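You operate a simulated robot arm through the tools that you are given. There is no shell and no other tool. Be economical: measure what you need, move in short steps, check, and stop when the job is done.

You run a simulated robot arm. Do the job below in one go: nothing can be reset, and whatever is moved stays where it is left.

Task
Blow all the swarf off the valve plate.
Fine: open the nozzle valve, keep the jet off your hands, stand the yellow nozzle back in its cup and shut the valve. Set down upright: yellow nozzle.

Only the result counts: the job must be done as asked and must still hold three seconds after the hand-in. Knocking over, shifting, dropping, spilling or breaking anything else fails it.

Robot
A 6-joint arm with a two-finger parallel gripper, fixed in place. Base frame: the origin is at the foot of the arm, x ahead of it, y to its left, z up; the work surface is at about z = 0.9. Lengths are in m, angles in rad, forces in N, time in s.
With the tool pointing down near the work surface it reaches from about 0.26 to 0.68 m from the base axis. Its first joint turns from -2.897 to 2.897 rad. Payload 1.57 kg.
The TCP is the grasp point between the finger pads, 0.03 m short of the fingertips. In the tool frame z runs along the fingers and y along their closing line. The gripper opens to 0.11 m. The fingers are 0.024 m wide and 0.012 m thick; the gripper's body (0.048 by 0.112 m) begins 0.078 m behind the TCP.
Orientation is told as [roll, pitch, yaw] about the base's x, y, z axes, in that order, counted from this pose: with the fingers straight down and closing along the base's y, the tool's x points along the base's -x, its y along +y and its z along -z.

Tools
- The arm moves only by the tool drive_tool. Its arguments are lists of equal length, an entry for each row: "offset": the shift along the base's x, y, z in m, a list of three; "delta_rot": the turn, a rotation vector about the base's x, y, z in rad, a list of three; "gripper": the finger opening in m, from 0 to 0.11. In form: {"offset": [[x, y, z], ...], "delta_rot": [[wx, wy, wz], ...], "gripper": [gripper, ...]}. A call has 1 to 10 rows; each row shifts and turns the commanded pose from where the row before left it. Each row takes 0.2 s and may step no farther than 0.05 m and 0.15 rad from the row before; otherwise, or with a gripper value out of range, the whole call is refused. Where a pose cannot be reached the arm comes as near as it can. A force on the tool above 50 N (or 10 N above the force at the start of the call, whichever is more), or a blocked arm, ends the call early, and 0.2 s more pass. Each finger travels about 0.108 m/s and halts on what it meets, pressing with about 35 N; the grip force reading is that of the motor and also rises with nothing between the fingers. The clock runs only during rows and for 0.2 s after the last one: add rows that do not move to give the fingers time. It gives the time, the measured TCP pose, the force on the tool (base axes), the opening and the grip force at its end, in the units of the frame above (readings bear some noise), with the torque about the TCP (base axes, N m) and any sound that the robot's microphone picked up.
- Cameras (640 x 400 px; columns grow to the right, rows downward): "scene" is fixed at [0.2205, 0.5001, 1.5728]; the picture's right is [-0.52, -0.86, 0.00], its down [-0.75, 0.45, -0.48] and it looks along [0.41, -0.25, -0.88] (base axes); focal length 251 px, centre (320, 200). "wrist" rides on the gripper at [0.07, 0.016, -0.141] in the tool frame; the picture's right is [-0.23, 0.97, 0.00], its down [-0.85, -0.20, -0.48] and it looks along [-0.47, -0.11, 0.88] (tool axes); focal length 222 px, centre (320, 200). There is no depth. A picture from a camera that has moved, and an enlarged one, comes with that camera's place and axes in the base frame and with its lens.
- grab_frame(camera): a new picture of that camera. The clock stands still meanwhile.
- raise_lower(by): slides the trunk up (or, below 0, down) by that many m; the arm rides with it, the base frame stays. It gives what a move gives, with no picture.
- inspect(camera, box): a new picture of the part [left, top, right, bottom] of that camera's present view, enlarged. The clock stands still meanwhile.
- job_done(): hands the job in; it is judged then, once.

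Go step by step. Nothing tells you positions but the pictures and the camera data: compare them with the known pose of the tool, close in by small moves and look again before you grip or let go. The budget is 120 turns and 68 pictures, counting those below and the enlarged ones. Unless the task says otherwise, let go and move clear before handing in, and close with one line.

The tools are called after "Request:" by a JSON object that holds its "api" and its "payload". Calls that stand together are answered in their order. drive_tool: Moves the arm, as the interface text tells. Its arguments: {"type":"object","properties":{"offset":{"type":"array","items":{"type":"array","items":{"type":"number"}}},"delta_rot":{"type":"array","items":{"type":"array","items":{"type":"number"}}},"gripper":{"type":"array","items":{"type":"number"}}},"required":["offset","delta_rot","gripper"]} The other tools are called the same way: raise_lower (by) slides the trunk up or down; grab_frame (camera) takes a picture; inspect (camera, box) takes an enlarged picture of a part of a camera's view; job_done () hands the job in.

At the start:

```text
time_s: 0.0
position: [0.4886, 0.233, 1.2683]
tool_rot: [-0.001, 0.0, 0.001]
ft_force: [0.0, 0.1, -0.3]
ft_torque: [0.0, -0.01, 0.05]
opening: 0.1102
grasp_force: 0.0
trunk travel left (down, up): [-0.325, 0.265]
```

scene: 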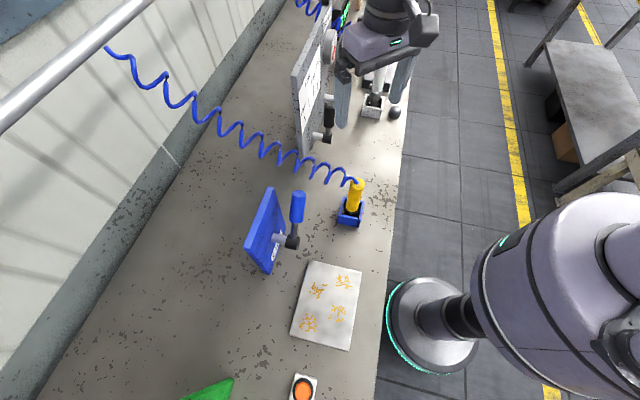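
wrist: 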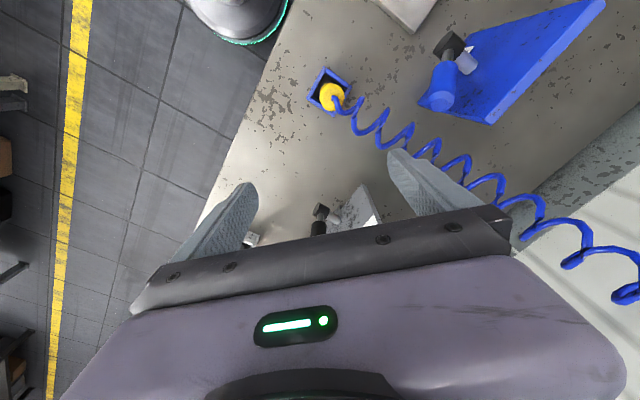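

I see the yellow nozzle in a blue cup, a blue panel with a lever near it, a grey panel further off, and a white plate with orange swarf. I'll enlarge these areas first.

Request:
{"api": "inspect", "payload": {"camera": "scene", "box": [220, 160, 400, 280]}}

Request:
{"api": "inspect", "payload": {"camera": "scene", "box": [270, 0, 420, 160]}}

Request:
{"api": "inspect", "payload": {"camera": "scene", "box": [180, 250, 400, 400]}}

Request:
{"api": "inspect", "payload": {"camera": "wrist", "box": [280, 0, 640, 240]}}

```text
3.33 times, centred on (310, 220) of scene
camera zoom: at [0.2205, 0.5001, 1.5728], right [-0.52, -0.86, 0.0], down [-0.75, 0.45, -0.48], along [0.41, -0.25, -0.88], focal length 838 px, centre (353, 133)
```

zoom: 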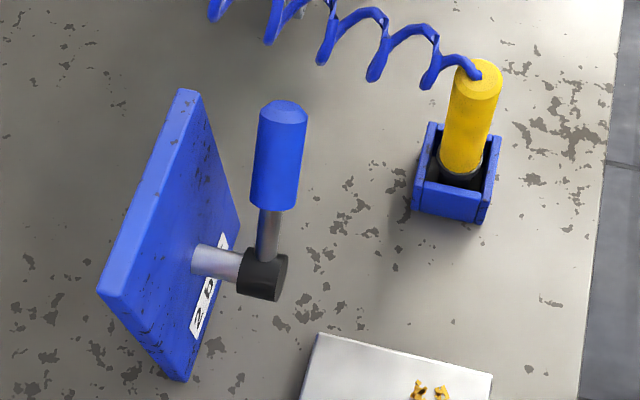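

```text
2.50 times, centred on (345, 80) of scene
camera zoom: at [0.2205, 0.5001, 1.5728], right [-0.52, -0.86, 0.0], down [-0.75, 0.45, -0.48], along [0.41, -0.25, -0.88], focal length 628 px, centre (258, 500)
```

zoom: 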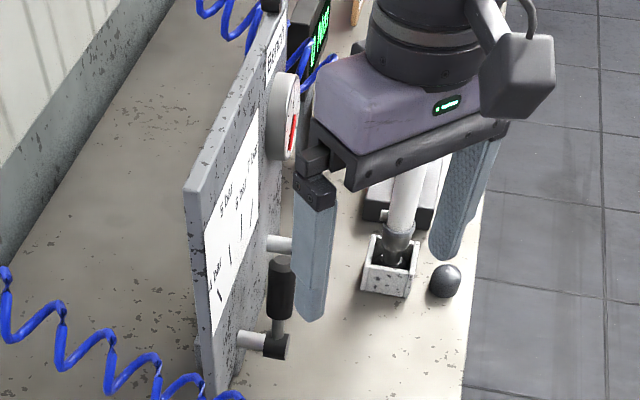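

```text
2.67 times, centred on (290, 325) of scene
camera zoom: at [0.2205, 0.5001, 1.5728], right [-0.52, -0.86, 0.0], down [-0.75, 0.45, -0.48], along [0.41, -0.25, -0.88], focal length 670 px, centre (400, -133)
```

zoom: 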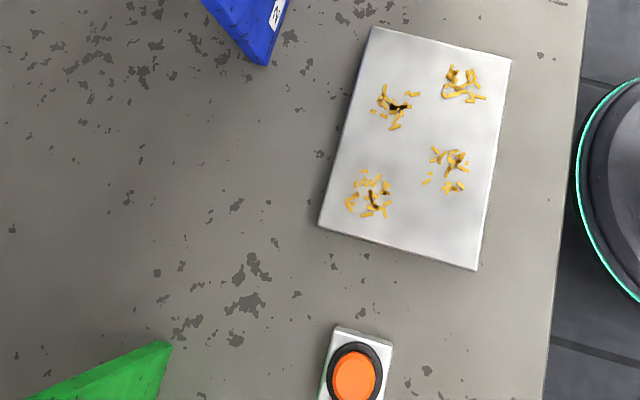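

```text
1.67 times, centred on (460, 120) of wrist
camera zoom: at [0.4203, 0.2495, 1.4098], right [0.23, 0.97, 0.0], down [0.85, -0.2, 0.48], along [0.47, -0.11, -0.88], focal length 370 px, centre (87, 333)
```

zoom: 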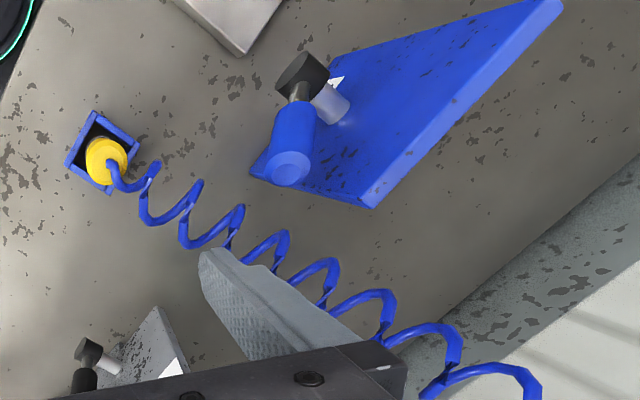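

The levers on the blue and grey panels look like the valve candidates, and both panels carry labels. I'll zoom in on the labels and the gauge.

Request:
{"api": "inspect", "payload": {"camera": "scene", "box": [240, 220, 310, 276]}}

Request:
{"api": "inspect", "payload": {"camera": "scene", "box": [290, 10, 370, 150]}}

Request:
{"api": "inspect", "payload": {"camera": "scene", "box": [170, 350, 330, 400]}}

```text
7.14 times, centred on (275, 248) of scene
camera zoom: at [0.2205, 0.5001, 1.5728], right [-0.52, -0.86, 0.0], down [-0.75, 0.45, -0.48], along [0.41, -0.25, -0.88], focal length 1795 px, centre (641, -143)
```

zoom: 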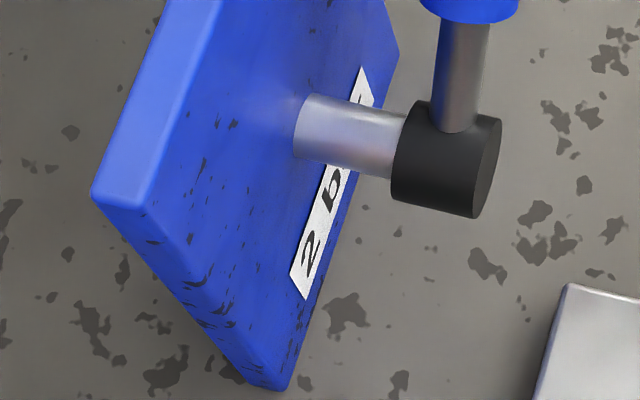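

```text
2.86 times, centred on (330, 80) of scene
camera zoom: at [0.2205, 0.5001, 1.5728], right [-0.52, -0.86, 0.0], down [-0.75, 0.45, -0.48], along [0.41, -0.25, -0.88], focal length 718 px, centre (291, 543)
```

zoom: 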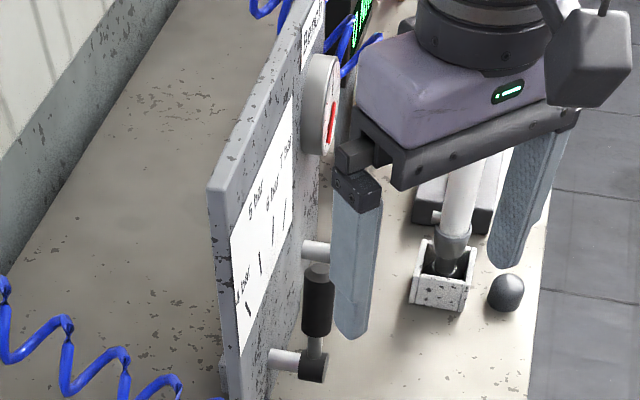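

```text
4.00 times, centred on (250, 375) of scene
camera zoom: at [0.2205, 0.5001, 1.5728], right [-0.52, -0.86, 0.0], down [-0.75, 0.45, -0.48], along [0.41, -0.25, -0.88], focal length 1005 px, centre (600, -500)
```

zoom: 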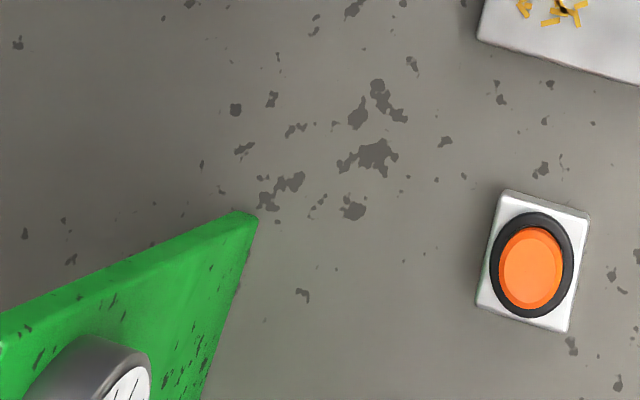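

The blue panel's valve reads "2 bar", the grey panel has a gauge, another valve and a card, and the green panel has a gauge too. I'll pull the arm back and turn the wrist camera toward the panel faces to read them.

Request:
{"api": "drive_tool", "payload": {"offset": [[-0.015, -0.015, 0.01], [-0.015, -0.015, 0.01], [-0.015, -0.015, 0.01], [-0.015, -0.015, 0], [-0.015, -0.015, 0], [-0.015, -0.015, 0], [-0.015, -0.015, 0], [-0.015, -0.015, 0]], "delta_rot": [[0, 0, 0.15], [0, 0, 0.15], [0, 0, 0.15], [0, 0, 0.15], [0, 0, 0.15], [0, 0, 0.15], [0, 0, 0.15], [0, 0, 0.15]], "gripper": [0.11, 0.11, 0.11, 0.11, 0.11, 0.11, 0.11, 0.11]}}

```text
time_s: 1.8
position: [0.367, 0.1141, 1.2958]
tool_rot: [0.006, 0.005, 1.2]
ft_force: [0.1, -0.2, -0.1]
ft_torque: [0.01, -0.08, -0.01]
opening: 0.1102
grasp_force: 0.0
trunk travel left (down, up): [-0.325, 0.265]
```

The arm is clear. Next I tilt the tool so the wrist camera looks more level, then take pictures.

Request:
{"api": "drive_tool", "payload": {"offset": [[0, 0, 0], [0, 0, 0], [0, 0, 0]], "delta_rot": [[0.12, -0.085, 0], [0.12, -0.085, 0], [0.12, -0.085, 0]], "gripper": [0.11, 0.11, 0.11]}}

Request:
{"api": "grab_frame", "payload": {"camera": "wrist"}}

Request:
{"api": "grab_frame", "payload": {"camera": "scene"}}

```text
time_s: 2.6
position: [0.3673, 0.114, 1.2968]
tool_rot: [-0.108, -0.426, 1.223]
ft_force: [-0.1, 0.5, -0.4]
ft_torque: [0.0, 0.01, -0.02]
opening: 0.11
grasp_force: 0.1
trunk travel left (down, up): [-0.325, 0.265]
```

```text
58 pictures are left
camera wrist: at [0.2981, 0.01, 1.3937], right [-0.82, 0.57, 0.0], down [0.33, 0.49, 0.81], along [0.46, 0.66, -0.59], focal length 222 px, centre (320, 200)
```

wrist: 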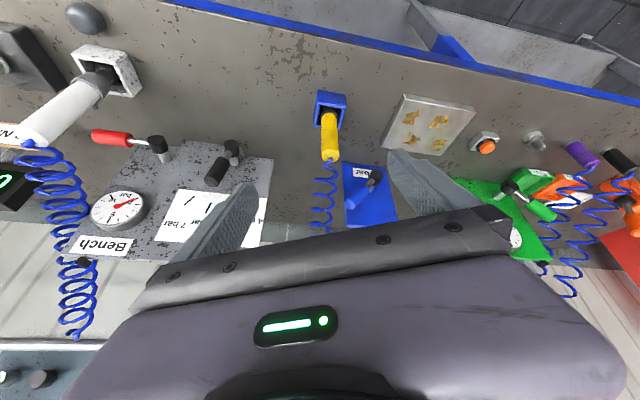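

```text
57 pictures are left
```

scene: 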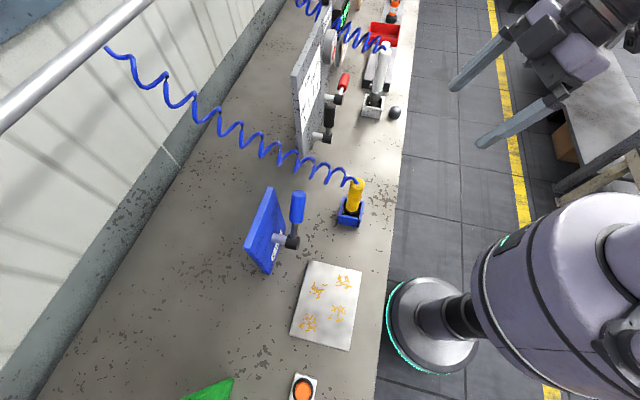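

The view is upside down, but I can see a "Bench" panel with a red lever, a black lever, a gauge and a card. I'll enlarge for details.

Request:
{"api": "inspect", "payload": {"camera": "wrist", "box": [0, 90, 280, 270]}}

Request:
{"api": "inspect", "payload": {"camera": "wrist", "box": [300, 140, 400, 230]}}

Request:
{"api": "inspect", "payload": {"camera": "wrist", "box": [440, 110, 640, 260]}}

```text
2.22 times, centred on (140, 180) of wrist
camera zoom: at [0.2981, 0.01, 1.3937], right [-0.82, 0.57, 0.0], down [0.33, 0.49, 0.81], along [0.46, 0.66, -0.59], focal length 494 px, centre (720, 244)
```

zoom: 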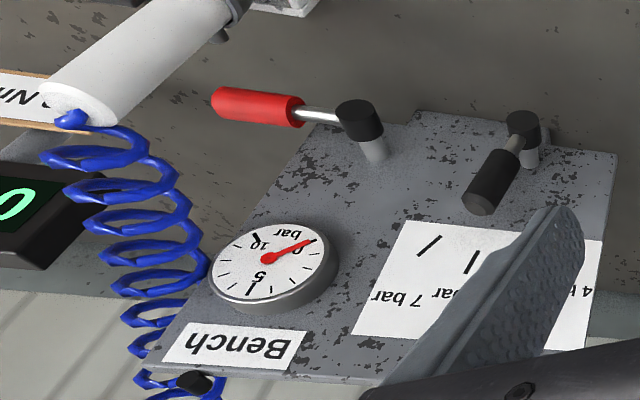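

```text
4.44 times, centred on (350, 185) of wrist
camera zoom: at [0.2981, 0.01, 1.3937], right [-0.82, 0.57, 0.0], down [0.33, 0.49, 0.81], along [0.46, 0.66, -0.59], focal length 987 px, centre (187, 267)
```

zoom: 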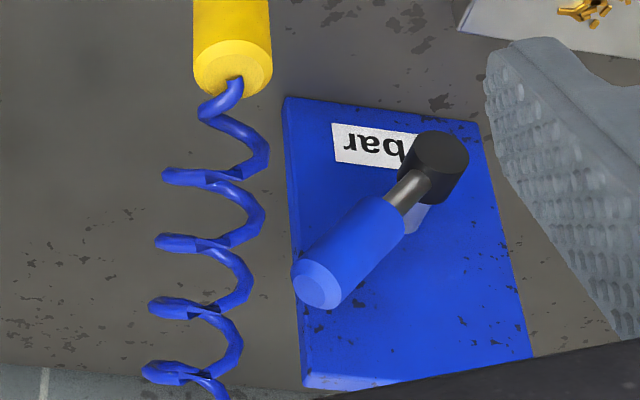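

```text
2.67 times, centred on (540, 185) of wrist
camera zoom: at [0.2981, 0.01, 1.3937], right [-0.82, 0.57, 0.0], down [0.33, 0.49, 0.81], along [0.46, 0.66, -0.59], focal length 592 px, centre (-267, 240)
```

zoom: 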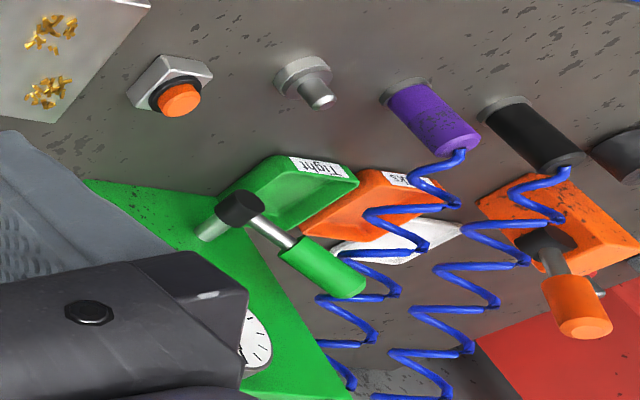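

The bench gauge seems to read 0, with a red lever on the left, and the blue lever is the nozzle's own station. I'll turn toward the Bench panel and the display to read them properly.

Request:
{"api": "drive_tool", "payload": {"offset": [[0, -0.01, 0], [0, -0.01, 0], [0, -0.01, -0.01], [0, 0, -0.02], [0, 0, -0.02]], "delta_rot": [[0, 0, -0.15], [0, 0, -0.15], [0, 0, -0.15], [0.073, -0.13, 0], [0.073, -0.13, 0]], "gripper": [0.11, 0.11, 0.11, 0.11, 0.11]}}

Request:
{"api": "grab_frame", "payload": {"camera": "wrist"}}

```text
time_s: 3.8
position: [0.4032, 0.0856, 1.2622]
tool_rot: [-0.192, -0.692, 0.816]
ft_force: [-0.2, 0.9, 0.8]
ft_torque: [0.02, 0.02, -0.01]
opening: 0.1101
grasp_force: 0.0
out of reach, approached as far as the arm can: row 5
trunk travel left (down, up): [-0.325, 0.265]
```

```text
53 pictures are left
camera wrist: at [0.2762, 0.0116, 1.3229], right [-0.5, 0.87, 0.0], down [0.31, 0.17, 0.94], along [0.81, 0.46, -0.35], focal length 222 px, centre (320, 200)
```

wrist: 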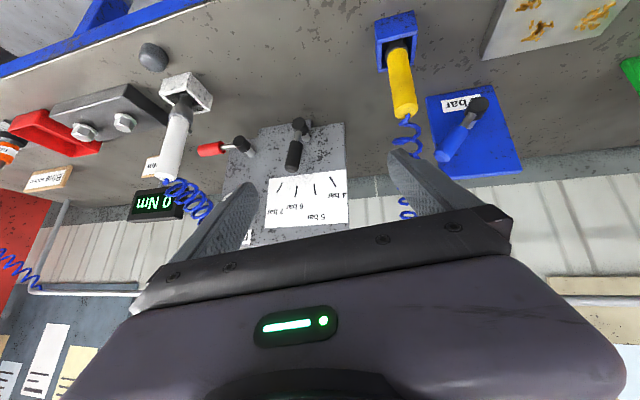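

Request:
{"api": "inspect", "payload": {"camera": "wrist", "box": [190, 100, 360, 240]}}

Request:
{"api": "inspect", "payload": {"camera": "wrist", "box": [0, 90, 200, 220]}}

Request:
{"api": "inspect", "payload": {"camera": "wrist", "box": [360, 0, 540, 180]}}

```text
2.86 times, centred on (275, 170) of wrist
camera zoom: at [0.2762, 0.0116, 1.3229], right [-0.5, 0.87, 0.0], down [0.31, 0.17, 0.94], along [0.81, 0.46, -0.35], focal length 635 px, centre (449, 286)
```

zoom: 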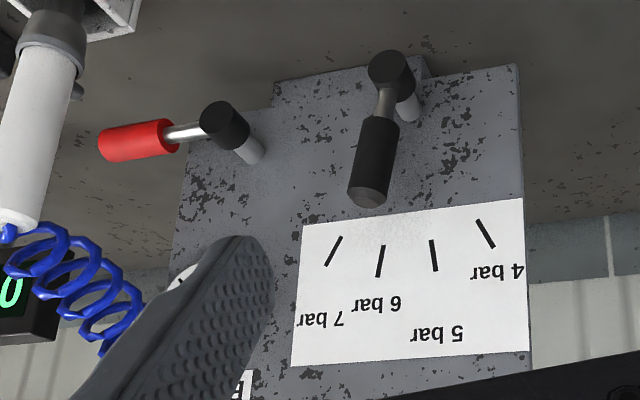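

```text
3.08 times, centred on (100, 155) of wrist
camera zoom: at [0.2762, 0.0116, 1.3229], right [-0.5, 0.87, 0.0], down [0.31, 0.17, 0.94], along [0.81, 0.46, -0.35], focal length 684 px, centre (997, 338)
```

zoom: 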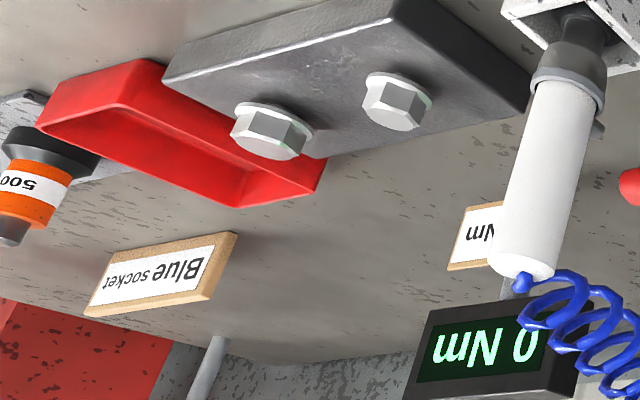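

```text
2.22 times, centred on (450, 90) of wrist
camera zoom: at [0.2762, 0.0116, 1.3229], right [-0.5, 0.87, 0.0], down [0.31, 0.17, 0.94], along [0.81, 0.46, -0.35], focal length 494 px, centre (31, 444)
```

zoom: 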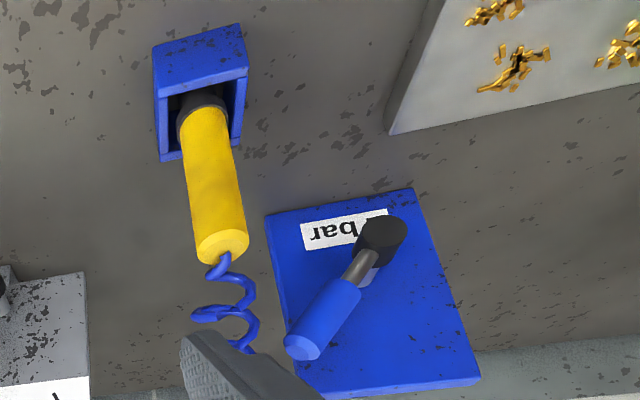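

Reading the pictures: the "Bench" gauge is at 0, its red lever is horizontal, and the blue station's lever leans about 40° off vertical. I put its hub near (0.421, 0.452, 1.00) and its tip near (0.478, 0.394, 1.10). I'll straighten the tool and bring it above the blue lever, closing line along the panel.

Request:
{"api": "drive_tool", "payload": {"offset": [[0, 0.03, 0.01], [0, 0.03, 0.01], [0, 0.04, 0], [0.01, 0.04, 0], [0.01, 0.04, 0], [0.01, 0.04, 0], [0.01, 0.04, 0], [0.01, 0.03, 0]], "delta_rot": [[-0.071, 0.124, 0], [-0.071, 0.124, 0], [-0.071, 0.124, 0], [-0.071, 0.124, 0], [-0.071, 0.124, 0], [0, 0, 0], [0, 0, 0], [0, 0, 0]], "gripper": [0.11, 0.11, 0.11, 0.11, 0.11, 0.11, 0.11, 0.11]}}

Request:
{"api": "grab_frame", "payload": {"camera": "wrist"}}

Request:
{"api": "grab_frame", "payload": {"camera": "scene"}}

```text
time_s: 5.6
position: [0.4499, 0.3692, 1.2859]
tool_rot: [-0.015, -0.021, 0.753]
ft_force: [0.0, 0.0, 0.0]
ft_torque: [0.03, 0.02, 0.03]
opening: 0.1102
grasp_force: 0.0
out of reach, approached as far as the arm can: row 1
trunk travel left (down, up): [-0.325, 0.265]
```

```text
49 pictures are left
camera wrist: at [0.3857, 0.3326, 1.4254], right [-0.5, 0.87, -0.01], down [0.75, 0.44, 0.5], along [0.44, 0.24, -0.87], focal length 222 px, centre (320, 200)
```

wrist: 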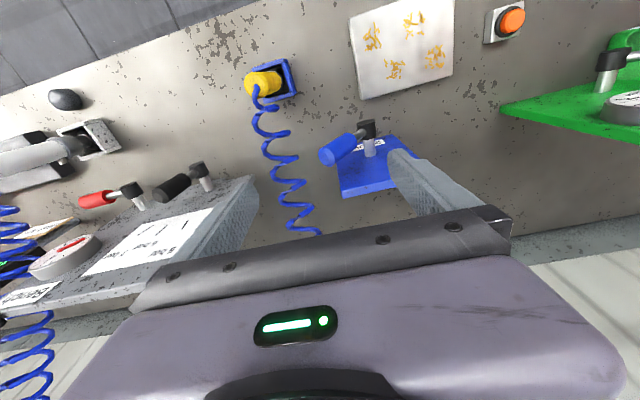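

```text
48 pictures are left
```

scene: 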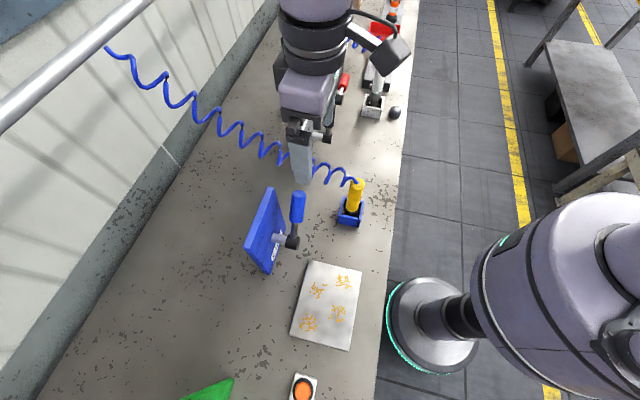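

The lever estimate holds, and the hose passes just beyond the left finger, so I narrow the opening to 0.07. I'll move over the handle and come down partway.

Request:
{"api": "drive_tool", "payload": {"offset": [[0.009, 0.018, 0], [0.009, 0.018, 0], [0, 0, -0.035], [0, 0, -0.035], [0, 0, -0.035], [0, 0, -0.035]], "delta_rot": [[0.01, 0.02, 0.03], [0, 0, 0], [0, 0, 0], [0, 0, 0], [0, 0, 0], [0, 0, 0]], "gripper": [0.07, 0.07, 0.07, 0.07, 0.07, 0.07]}}

Request:
{"api": "grab_frame", "payload": {"camera": "wrist"}}

Request:
{"api": "inspect", "payload": {"camera": "scene", "box": [220, 100, 400, 280]}}

```text
time_s: 7.0
position: [0.4699, 0.4075, 1.1439]
tool_rot: [0.008, -0.014, 0.781]
ft_force: [-0.1, -0.5, -0.3]
ft_torque: [-0.01, 0.01, -0.01]
opening: 0.0699
grasp_force: 0.1
trunk travel left (down, up): [-0.325, 0.265]
```

```text
47 pictures are left
camera wrist: at [0.4091, 0.3662, 1.283], right [-0.53, 0.85, 0.01], down [0.74, 0.45, 0.49], along [0.41, 0.26, -0.87], focal length 222 px, centre (320, 200)
```

wrist: 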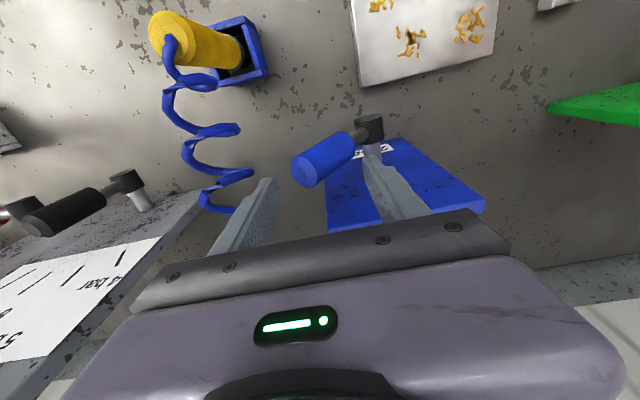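

```text
2.22 times, centred on (310, 190) of scene
camera zoom: at [0.2205, 0.5001, 1.5728], right [-0.52, -0.86, 0.0], down [-0.75, 0.45, -0.48], along [0.41, -0.25, -0.88], focal length 558 px, centre (342, 222)
```

zoom: 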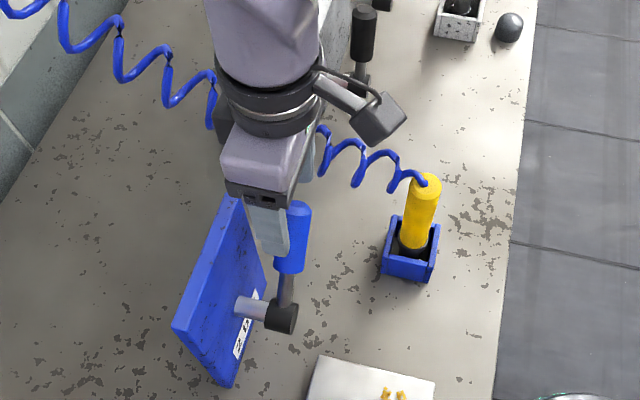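

The handle tip is at about (0.473, 0.397), nearly centred between the fingers. I make a small correction and go down to straddle it.

Request:
{"api": "drive_tool", "payload": {"offset": [[0.001, -0.009, 0], [0, 0, -0.02], [0, 0, -0.018]], "delta_rot": [[0, 0, 0], [0, 0, 0], [0, 0, 0]], "gripper": [0.07, 0.07, 0.07]}}

Request:
{"api": "grab_frame", "payload": {"camera": "wrist"}}

```text
time_s: 7.8
position: [0.4706, 0.3962, 1.1051]
tool_rot: [0.005, -0.013, 0.783]
ft_force: [-0.2, 0.2, 0.3]
ft_torque: [0.0, -0.01, -0.02]
opening: 0.0699
grasp_force: 0.1
trunk travel left (down, up): [-0.325, 0.265]
```

```text
45 pictures are left
camera wrist: at [0.4101, 0.3556, 1.2455], right [-0.52, 0.85, 0.01], down [0.75, 0.45, 0.49], along [0.41, 0.26, -0.87], focal length 222 px, centre (320, 200)
```

wrist: 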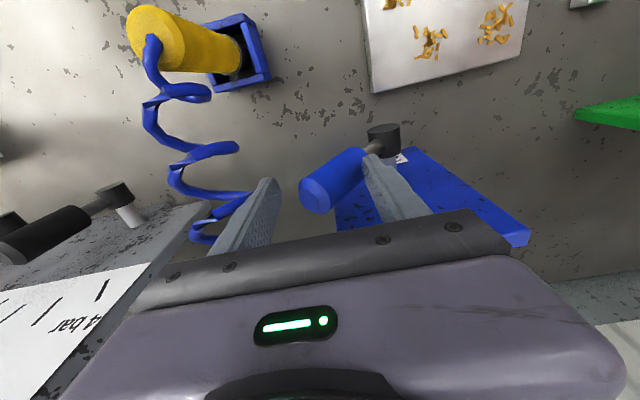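

The handle sits between the two fingers. I'll push it toward the far side along the panel in small steps and watch force and sound.

Request:
{"api": "drive_tool", "payload": {"offset": [[-0.011, 0.011, 0.002], [-0.011, 0.011, 0.003], [-0.011, 0.011, 0.003], [-0.011, 0.011, 0.003], [-0.011, 0.011, 0.002]], "delta_rot": [[0, 0, 0], [0, 0, 0], [0, 0, 0], [0, 0, 0], [0, 0, 0]], "gripper": [0.07, 0.07, 0.07, 0.07, 0.07]}}

Request:
{"api": "grab_frame", "payload": {"camera": "wrist"}}

```text
time_s: 9.0
position: [0.4146, 0.4523, 1.1176]
tool_rot: [0.006, -0.017, 0.783]
ft_force: [2.6, -1.9, 3.8]
ft_torque: [-0.09, -0.16, 0.03]
opening: 0.0725
grasp_force: 1.6
trunk travel left (down, up): [-0.325, 0.265]
```

```text
44 pictures are left
camera wrist: at [0.3538, 0.4115, 1.2592], right [-0.52, 0.85, 0.01], down [0.74, 0.45, 0.49], along [0.41, 0.26, -0.87], focal length 222 px, centre (320, 200)
```

wrist: 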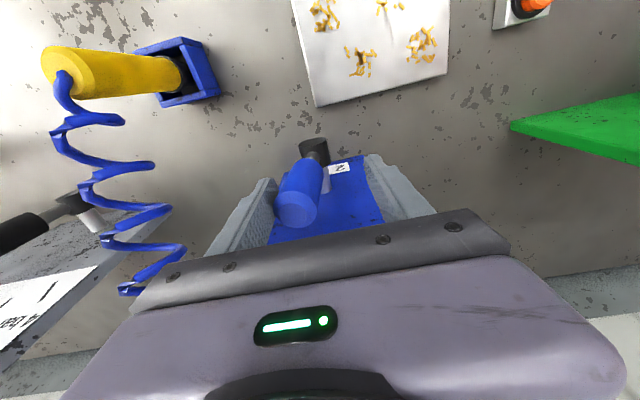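

The lever turns easily, with about 4 N on the tool. I'll keep going over the top.

Request:
{"api": "drive_tool", "payload": {"offset": [[-0.011, 0.011, 0.001], [-0.011, 0.011, 0.0], [-0.011, 0.011, -0.001], [-0.011, 0.011, -0.003], [-0.011, 0.011, -0.004]], "delta_rot": [[0, 0, 0], [0, 0, 0], [0, 0, 0], [0, 0, 0], [0, 0, 0]], "gripper": [0.07, 0.07, 0.07, 0.07, 0.07]}}

Request:
{"api": "grab_frame", "payload": {"camera": "wrist"}}

```text
time_s: 10.1
position: [0.3819, 0.4865, 1.1191]
tool_rot: [-0.002, -0.021, 0.778]
ft_force: [24.4, -35.2, 9.5]
ft_torque: [-1.55, -0.99, -0.77]
opening: 0.1071
grasp_force: 21.3
trunk travel left (down, up): [-0.325, 0.265]
stopped in row 5: the force on the tool passed its limit at 71 N (the readings are from after the stop); the commanded pose is now the measured one
```

```text
43 pictures are left
camera wrist: at [0.3187, 0.4469, 1.259], right [-0.52, 0.85, 0.0], down [0.74, 0.45, 0.5], along [0.42, 0.26, -0.87], focal length 222 px, centre (320, 200)
```

wrist: 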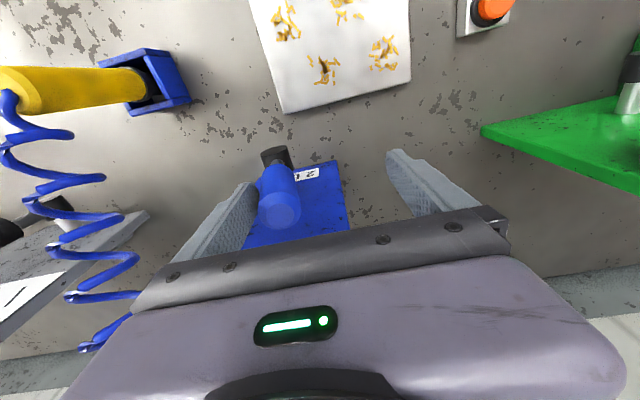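

The lever met a stop near vertical and there was no sound. I'll ease off the force and look at where the lever stands and what the bench gauge shows.

Request:
{"api": "drive_tool", "payload": {"offset": [[0.014, -0.014, 0], [0.007, -0.007, 0]], "delta_rot": [[0, 0, 0], [0, 0, 0]], "gripper": [0.09, 0.09]}}

Request:
{"api": "grab_frame", "payload": {"camera": "scene"}}

Request:
{"api": "grab_frame", "payload": {"camera": "wrist"}}

```text
time_s: 10.7
position: [0.3984, 0.4715, 1.1189]
tool_rot: [0.0, -0.018, 0.779]
ft_force: [0.3, -0.3, -0.2]
ft_torque: [0.04, 0.02, -0.02]
opening: 0.0901
grasp_force: 0.0
trunk travel left (down, up): [-0.325, 0.265]
```

```text
42 pictures are left
```

scene: 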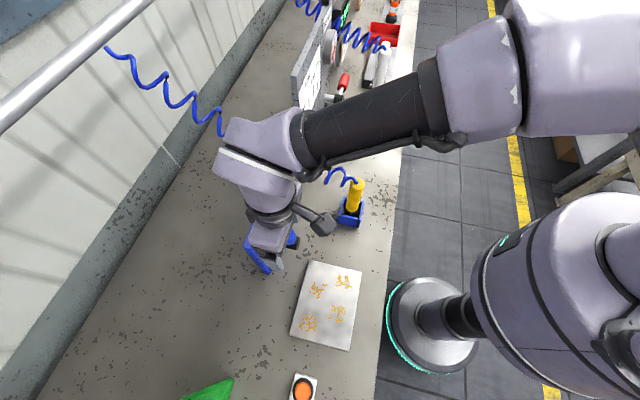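

```text
41 pictures are left
camera wrist: at [0.3355, 0.4319, 1.2578], right [-0.52, 0.85, 0.0], down [0.74, 0.45, 0.49], along [0.42, 0.26, -0.87], focal length 222 px, centre (320, 200)
```

wrist: 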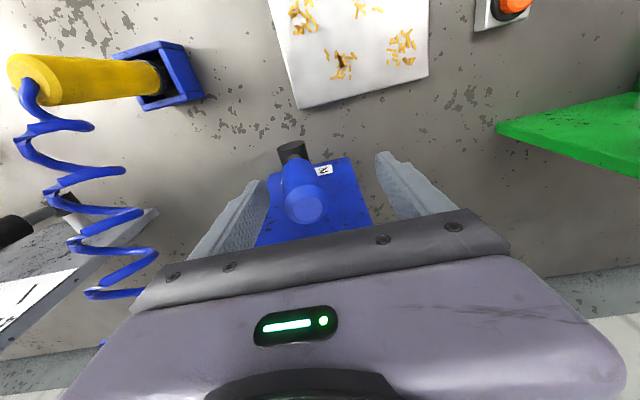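

The lever is now about vertical and silent. To find the valve's other end I'll lift, close the fingers, come down on the other side of the handle and tilt slightly, so the body stays off the hose.

Request:
{"api": "drive_tool", "payload": {"offset": [[0, 0, 0.035], [0, 0, 0.035], [-0.011, 0.011, 0], [-0.011, 0.011, 0], [0, 0, -0.04], [0, 0, -0.04]], "delta_rot": [[0, 0, 0], [0, 0, 0], [-0.1, -0.1, 0], [-0.1, -0.1, 0], [0, 0, 0], [0, 0, 0]], "gripper": [0.09, 0.05, 0.0, 0.0, 0.0, 0.0]}}

Request:
{"api": "grab_frame", "payload": {"camera": "wrist"}}

```text
time_s: 12.1
position: [0.3752, 0.4937, 1.1038]
tool_rot: [-0.285, -0.02, 0.785]
ft_force: [-0.8, 0.1, -0.3]
ft_torque: [-0.01, -0.04, 0.01]
opening: 0.0
grasp_force: 21.4
trunk travel left (down, up): [-0.325, 0.265]
```

```text
40 pictures are left
camera wrist: at [0.2861, 0.4808, 1.2343], right [-0.5, 0.83, -0.27], down [0.64, 0.56, 0.53], along [0.59, 0.09, -0.8], focal length 222 px, centre (320, 200)
```

wrist: 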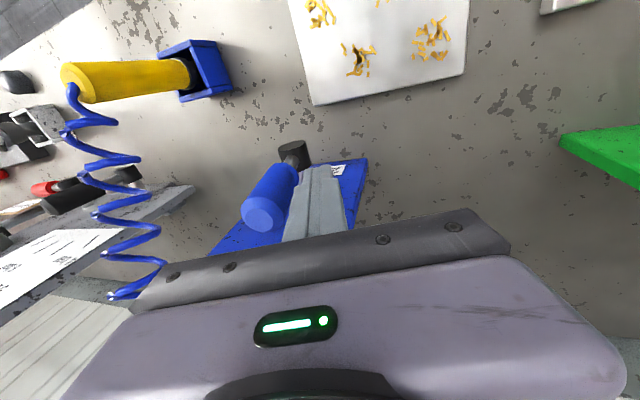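

The closed fingers are beside the handle on the far side. Now I'll push it back toward the nozzle side.

Request:
{"api": "drive_tool", "payload": {"offset": [[0.011, -0.011, 0], [0.011, -0.011, 0], [0.011, -0.011, 0], [0.011, -0.011, -0.004], [0.011, -0.011, -0.006], [0.011, -0.011, -0.008]], "delta_rot": [[0, 0, 0], [0, 0, 0], [0, 0, 0], [0, 0, 0], [0, 0, 0], [0, 0, 0]], "gripper": [0, 0, 0, 0, 0, 0]}}

Request:
{"api": "grab_frame", "payload": {"camera": "wrist"}}

```text
time_s: 13.6
position: [0.4348, 0.4343, 1.0951]
tool_rot: [-0.281, -0.03, 0.785]
ft_force: [-31.2, 13.8, 18.0]
ft_torque: [0.2, 0.47, -0.02]
opening: 0.0
grasp_force: 20.8
trunk travel left (down, up): [-0.325, 0.265]
stopped in row 6: the force on the tool passed its limit at 57 N (the readings are from after the stop); the commanded pose is now the measured one
```

```text
39 pictures are left
camera wrist: at [0.3448, 0.4201, 1.2241], right [-0.5, 0.83, -0.26], down [0.64, 0.55, 0.54], along [0.59, 0.1, -0.8], focal length 222 px, centre (320, 200)
```

wrist: 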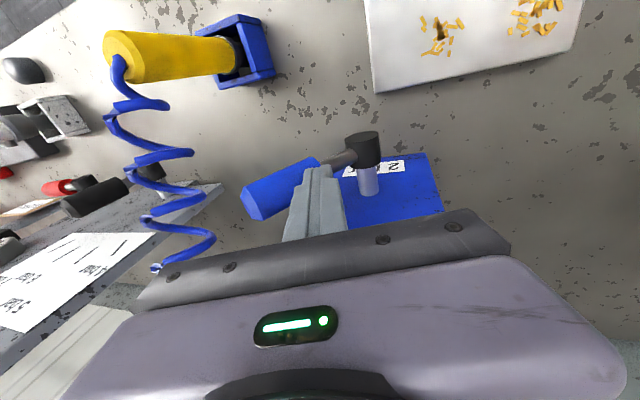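

The lever also stops here at its starting angle of about 40°, so its travel is this position (taken as shut) to vertical (taken as open). I'll go back over it, straddle it again and set it to vertical.

Request:
{"api": "drive_tool", "payload": {"offset": [[-0.01, 0.01, 0.02], [0, 0, 0.04], [0.012, -0.012, 0.03], [0.012, -0.012, 0], [0.011, -0.012, 0], [0.011, -0.012, -0.02], [0, 0, -0.03], [0, 0, -0.03]], "delta_rot": [[0, 0, 0], [0.1, 0.1, 0], [0.1, 0.1, 0], [0, 0, 0], [0, 0, 0], [0, 0, 0], [0, 0, 0], [0, 0, 0]], "gripper": [0, 0, 0.04, 0.07, 0.07, 0.07, 0.07, 0.07]}}

Request:
{"api": "grab_frame", "payload": {"camera": "wrist"}}

```text
time_s: 15.4
position: [0.4759, 0.3952, 1.1033]
tool_rot: [0.004, -0.028, 0.781]
ft_force: [-2.2, 2.4, 16.5]
ft_torque: [0.56, 0.43, 0.04]
opening: 0.0727
grasp_force: 1.2
trunk travel left (down, up): [-0.325, 0.265]
```

```text
38 pictures are left
camera wrist: at [0.4129, 0.3529, 1.2431], right [-0.52, 0.85, 0.01], down [0.74, 0.45, 0.5], along [0.42, 0.27, -0.87], focal length 222 px, centre (320, 200)
```

wrist: 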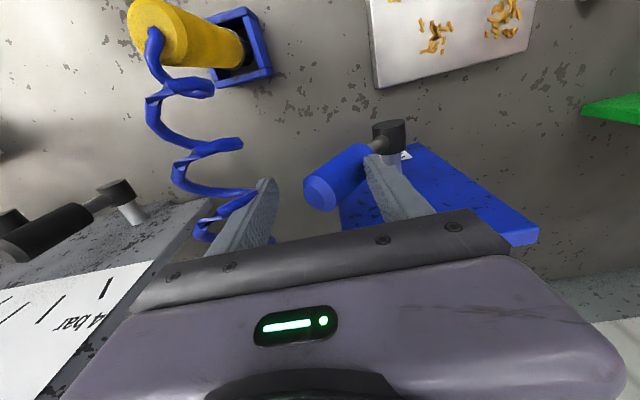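

The right finger is resting lightly on the handle, which is fine. Now I push it to vertical.

Request:
{"api": "drive_tool", "payload": {"offset": [[-0.01, 0.01, 0.003], [-0.011, 0.011, 0.003], [-0.011, 0.011, 0.003], [-0.011, 0.011, 0.003], [-0.011, 0.011, 0.002], [-0.011, 0.011, 0.001], [-0.01, 0.01, 0], [-0.01, 0.01, 0], [0.01, -0.01, 0]], "delta_rot": [[0, 0, 0], [0, 0, 0], [0, 0, 0], [0, 0, 0], [0, 0, 0], [0, 0, 0], [0, 0, 0], [0, 0, 0], [0, 0, 0]], "gripper": [0.07, 0.07, 0.07, 0.07, 0.07, 0.07, 0.07, 0.07, 0.07]}}

Request:
{"api": "inspect", "payload": {"camera": "wrist", "box": [0, 20, 400, 270]}}

```text
time_s: 17.4
position: [0.4013, 0.4692, 1.116]
tool_rot: [0.005, -0.023, 0.78]
ft_force: [0.0, 0.2, 0.1]
ft_torque: [0.0, -0.02, 0.0]
opening: 0.0699
grasp_force: 0.0
trunk travel left (down, up): [-0.325, 0.265]
```

```text
1.60 times, centred on (200, 145) of wrist
camera zoom: at [0.3396, 0.4285, 1.2553], right [-0.52, 0.85, 0.01], down [0.74, 0.45, 0.5], along [0.42, 0.27, -0.87], focal length 355 px, centre (512, 288)
```

zoom: 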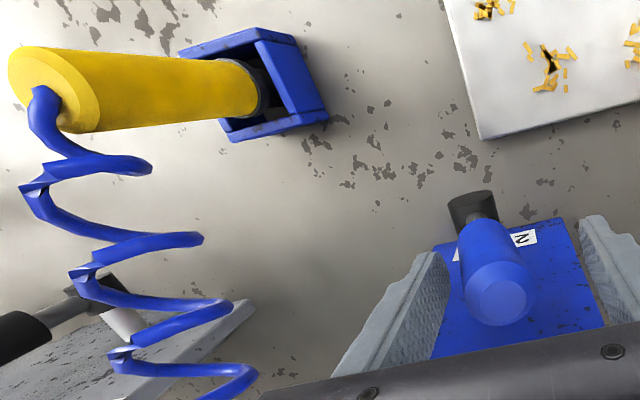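

The lever is vertical and I heard nothing, so I'll test whether air flows by picking up the nozzle. First I lift clear and go round to the robot side with a forward tilt, so the hose stays clear of the palm.

Request:
{"api": "drive_tool", "payload": {"offset": [[0, 0, 0.05], [0, 0, 0.05], [-0.014, -0.044, 0.01], [-0.014, -0.044, 0], [-0.014, -0.044, 0], [-0.014, -0.044, 0], [-0.014, -0.044, 0]], "delta_rot": [[0, 0, 0], [0, 0, 0], [0.085, -0.085, 0], [0.085, -0.085, 0], [0.085, -0.085, 0], [0.085, -0.085, 0], [0.085, -0.085, 0]], "gripper": [0.07, 0.07, 0.07, 0.09, 0.09, 0.09, 0.09]}}

Request:
{"api": "grab_frame", "payload": {"camera": "wrist"}}

Request:
{"api": "inspect", "payload": {"camera": "scene", "box": [220, 140, 400, 280]}}

```text
time_s: 19.0
position: [0.3321, 0.2698, 1.2197]
tool_rot: [0.025, -0.553, 0.78]
ft_force: [-0.1, -0.5, 0.1]
ft_torque: [0.01, 0.02, 0.02]
opening: 0.0901
grasp_force: 0.0
out of reach, approached as far as the arm can: row 7
trunk travel left (down, up): [-0.325, 0.265]
```

```text
36 pictures are left
camera wrist: at [0.2288, 0.184, 1.3033], right [-0.56, 0.82, 0.14], down [0.49, 0.19, 0.85], along [0.67, 0.54, -0.51], focal length 222 px, centre (320, 200)
```

wrist: 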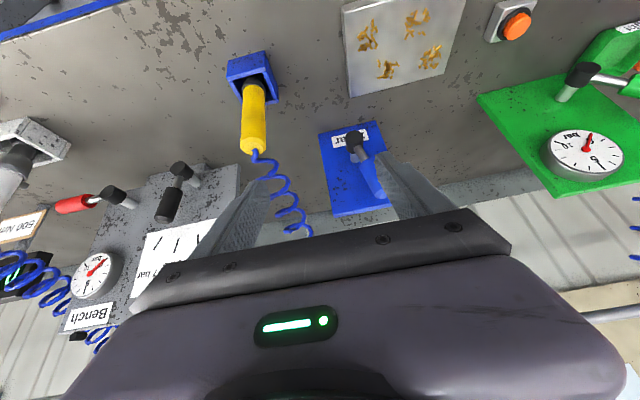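

```text
2.86 times, centred on (310, 210) of scene
camera zoom: at [0.2205, 0.5001, 1.5728], right [-0.52, -0.86, 0.0], down [-0.75, 0.45, -0.48], along [0.41, -0.25, -0.88], focal length 718 px, centre (349, 171)
```

zoom: 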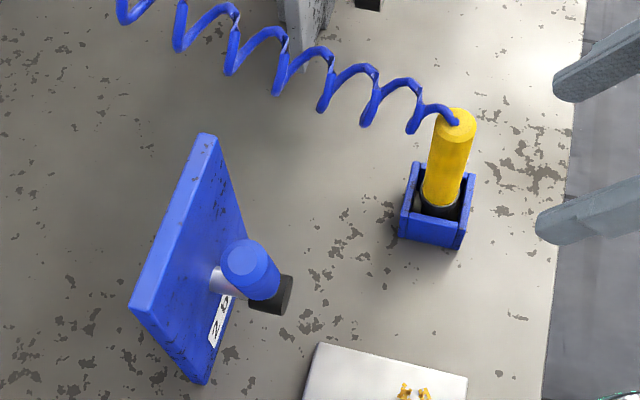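

The blue valve now stands vertical. The bench's red lever is around 0.85 m out, beyond comfortable reach, so I'll test the nozzle itself first and move to a pre-grasp position.

Request:
{"api": "drive_tool", "payload": {"offset": [[0.022, -0.018, -0.02], [0.022, -0.018, -0.03], [0.022, -0.018, -0.03]], "delta_rot": [[0, 0, 0], [0, 0, 0], [0, 0, 0]], "gripper": [0.09, 0.09, 0.09]}}

Request:
{"api": "grab_frame", "payload": {"camera": "wrist"}}

Request:
{"api": "grab_frame", "payload": {"camera": "scene"}}

```text
time_s: 19.8
position: [0.4005, 0.2166, 1.1461]
tool_rot: [0.031, -0.563, 0.778]
ft_force: [0.8, -0.6, 0.1]
ft_torque: [0.05, 0.03, 0.03]
opening: 0.09
grasp_force: 0.0
trunk travel left (down, up): [-0.325, 0.265]
```

```text
34 pictures are left
camera wrist: at [0.2967, 0.1303, 1.2286], right [-0.56, 0.82, 0.15], down [0.49, 0.18, 0.86], along [0.67, 0.55, -0.5], focal length 222 px, centre (320, 200)
```

wrist: 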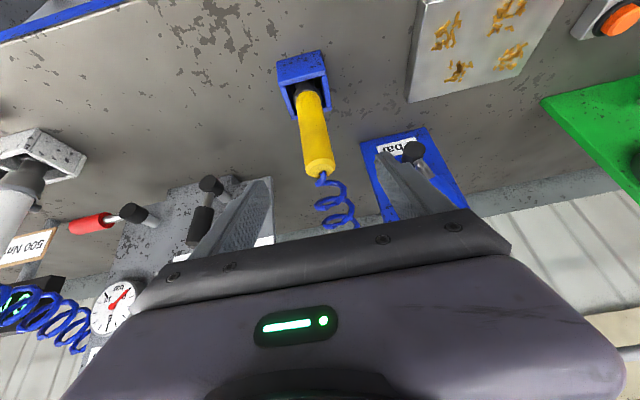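

```text
33 pictures are left
```

scene: 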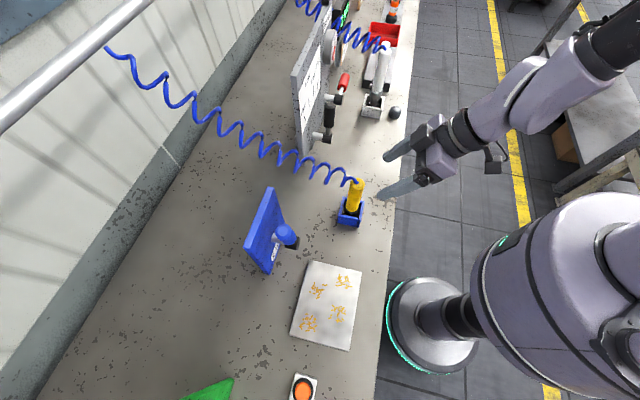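

The nozzle is nearly centred between the fingers, with its axis near (0.441, 0.259). I descend along the tool axis to straddle it.

Request:
{"api": "drive_tool", "payload": {"offset": [[0.01, 0.0106, -0.028], [0.01, 0.0106, -0.028], [0.01, 0.0106, -0.028], [0.01, 0.0106, -0.028]], "delta_rot": [[0, 0, 0], [0, 0, 0], [0, 0, 0], [0, 0, 0]], "gripper": [0.09, 0.09, 0.09, 0.09]}}

Request:
{"api": "grab_frame", "payload": {"camera": "wrist"}}

Request:
{"api": "inspect", "payload": {"camera": "scene", "box": [280, 120, 440, 250]}}

```text
time_s: 20.8
position: [0.4422, 0.2616, 1.0355]
tool_rot: [0.04, -0.559, 0.774]
ft_force: [0.0, -1.4, 0.5]
ft_torque: [0.01, 0.0, 0.0]
opening: 0.0902
grasp_force: 0.1
trunk travel left (down, up): [-0.325, 0.265]
```

```text
32 pictures are left
camera wrist: at [0.3388, 0.1746, 1.1185], right [-0.56, 0.82, 0.15], down [0.49, 0.18, 0.85], along [0.67, 0.55, -0.5], focal length 222 px, centre (320, 200)
```

wrist: 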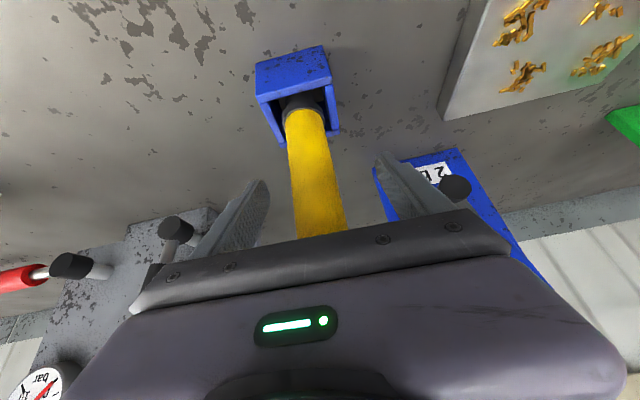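

```text
3.08 times, centred on (360, 185) of scene
camera zoom: at [0.2205, 0.5001, 1.5728], right [-0.52, -0.86, 0.0], down [-0.75, 0.45, -0.48], along [0.41, -0.25, -0.88], focal length 773 px, centre (197, 246)
```

zoom: 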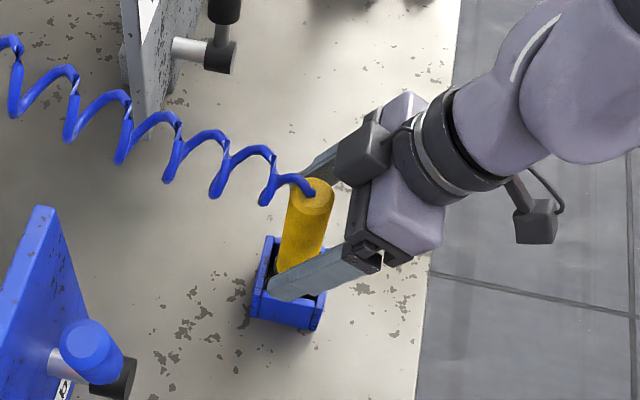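

The fingers straddle the yellow body well and the hose leaves on the far side. I'll close the gripper.

Request:
{"api": "drive_tool", "payload": {"offset": [[0, 0, 0], [0, 0, 0], [0, 0, 0], [0, 0, 0]], "delta_rot": [[0, 0, 0], [0, 0, 0], [0, 0, 0], [0, 0, 0]], "gripper": [0.06, 0.03, 0.015, 0.015]}}

```text
time_s: 21.8
position: [0.4421, 0.2607, 1.0351]
tool_rot: [0.04, -0.558, 0.774]
ft_force: [6.1, -7.0, -0.3]
ft_torque: [-0.97, -0.95, -0.06]
opening: 0.0333
grasp_force: 35.0
trunk travel left (down, up): [-0.325, 0.265]
```

It's gripped at 0.033 m. I'll lift it straight up out of the cup.

Request:
{"api": "drive_tool", "payload": {"offset": [[0, 0, 0.02], [0, 0, 0.03], [0, 0, 0.03], [0, 0, 0.03], [0, 0, 0]], "delta_rot": [[0, 0, 0], [0, 0, 0], [0, 0, 0], [0, 0, 0], [0, 0, 0]], "gripper": [0.015, 0.015, 0.015, 0.015, 0.015]}}

Request:
{"api": "grab_frame", "payload": {"camera": "wrist"}}

Request:
{"api": "inspect", "payload": {"camera": "scene", "box": [250, 100, 440, 250]}}

```text
time_s: 23.0
position: [0.4404, 0.2586, 1.1463]
tool_rot: [0.031, -0.565, 0.779]
ft_force: [-0.1, 0.0, -3.6]
ft_torque: [-0.04, 0.04, -0.02]
opening: 0.0331
grasp_force: 34.8
trunk travel left (down, up): [-0.325, 0.265]
```

```text
30 pictures are left
camera wrist: at [0.3375, 0.1722, 1.2281], right [-0.56, 0.82, 0.15], down [0.48, 0.18, 0.86], along [0.67, 0.55, -0.5], focal length 222 px, centre (320, 200)
```

wrist: 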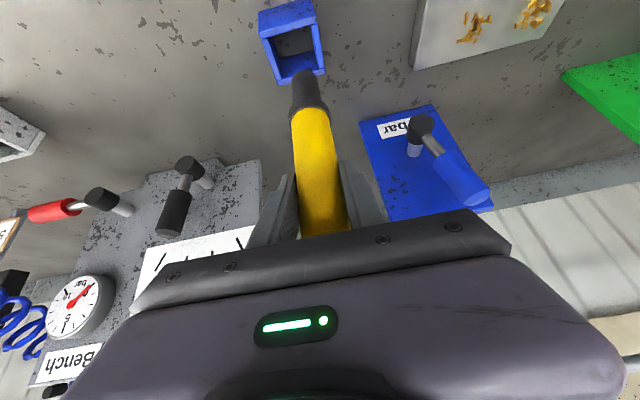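

```text
2.67 times, centred on (345, 175) of scene
camera zoom: at [0.2205, 0.5001, 1.5728], right [-0.52, -0.86, 0.0], down [-0.75, 0.45, -0.48], along [0.41, -0.25, -0.88], focal length 670 px, centre (253, 267)
```

zoom: 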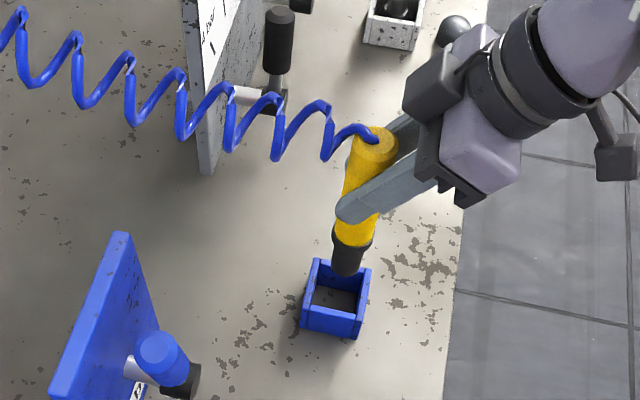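

The nozzle is out, hanging vertically with its black tip about 0.12 m below the grip, and there's still no hiss. The near swarf cluster is around (0.295, 0.384), so I'll carry the nozzle over it and see if anything moves.

Request:
{"api": "drive_tool", "payload": {"offset": [[-0.029, 0.025, 0], [-0.029, 0.025, 0], [-0.029, 0.025, 0], [-0.029, 0.025, -0.013], [-0.029, 0.025, -0.013], [0, 0, 0]], "delta_rot": [[0, 0, 0], [0, 0, 0], [0, 0, 0], [0, 0, 0], [0, 0, 0], [0, 0, 0]], "gripper": [0.015, 0.015, 0.015, 0.015, 0.015, 0.015]}}

Request:
{"api": "inspect", "payload": {"camera": "scene", "box": [230, 180, 430, 360]}}

Request:
{"api": "grab_frame", "payload": {"camera": "wrist"}}

```text
time_s: 24.4
position: [0.3381, 0.3372, 1.1106]
tool_rot: [0.068, -0.558, 0.778]
ft_force: [0.5, 0.6, -3.1]
ft_torque: [-0.01, -0.02, -0.01]
opening: 0.0331
grasp_force: 34.9
out of reach, approached as far as the arm can: row 3, 4, 5
trunk travel left (down, up): [-0.325, 0.265]
```

```text
2.22 times, centred on (330, 270) of scene
camera zoom: at [0.2205, 0.5001, 1.5728], right [-0.52, -0.86, 0.0], down [-0.75, 0.45, -0.48], along [0.41, -0.25, -0.88], focal length 558 px, centre (298, 44)
```

zoom: 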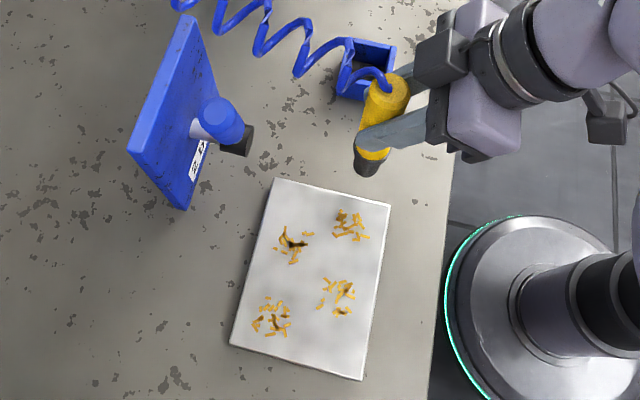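

```text
27 pictures are left
camera wrist: at [0.238, 0.2465, 1.194], right [-0.57, 0.8, 0.18], down [0.51, 0.17, 0.85], along [0.65, 0.57, -0.5], focal length 222 px, centre (320, 200)
```

wrist: 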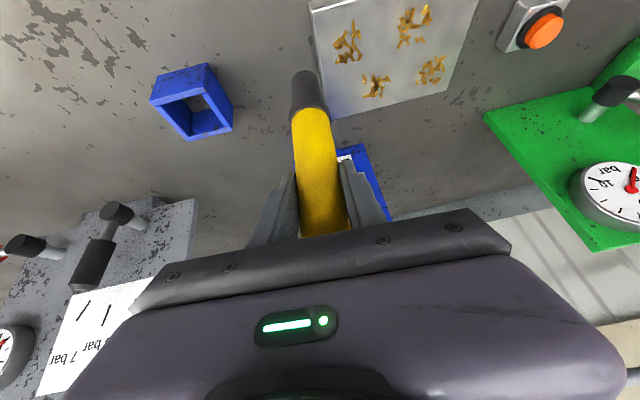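

Nothing stirs yet, and this heading runs out of reach with the tip just beside the plate. I'll turn the hand to yaw 0, keeping the nozzle vertical, while moving over the first cluster.

Request:
{"api": "drive_tool", "payload": {"offset": [[0, 0, 0.005], [0, 0, 0], [-0.007, 0.008, 0], [-0.007, 0.008, 0], [-0.009, 0.01, 0], [-0.009, 0.01, 0], [-0.009, 0.011, 0], [0, 0, 0]], "delta_rot": [[0, 0, -0.13], [0, 0, -0.13], [0, 0, -0.13], [0, 0, -0.13], [0, 0, -0.13], [0, 0, -0.13], [0, 0, 0], [0, 0, 0]], "gripper": [0.015, 0.015, 0.015, 0.015, 0.015, 0.015, 0.015, 0.015]}}

Request:
{"api": "inspect", "payload": {"camera": "scene", "box": [230, 180, 430, 360]}}

```text
time_s: 26.2
position: [0.3933, 0.1287, 1.0544]
tool_rot: [0.216, -0.539, 0.002]
ft_force: [0.3, 0.2, -3.6]
ft_torque: [-0.01, 0.02, 0.03]
opening: 0.0329
grasp_force: 35.1
out of reach, approached as far as the arm can: row 1, 2, 3, 4, 5, 6, 7
trunk travel left (down, up): [-0.325, 0.265]
```

```text
2.22 times, centred on (330, 270) of scene
camera zoom: at [0.2205, 0.5001, 1.5728], right [-0.52, -0.86, 0.0], down [-0.75, 0.45, -0.48], along [0.41, -0.25, -0.88], focal length 558 px, centre (298, 44)
```

zoom: 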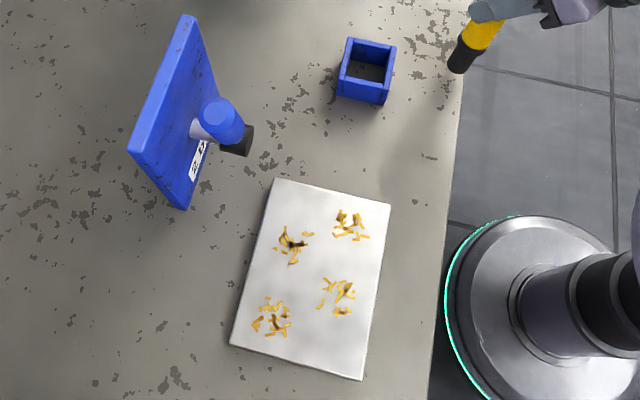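

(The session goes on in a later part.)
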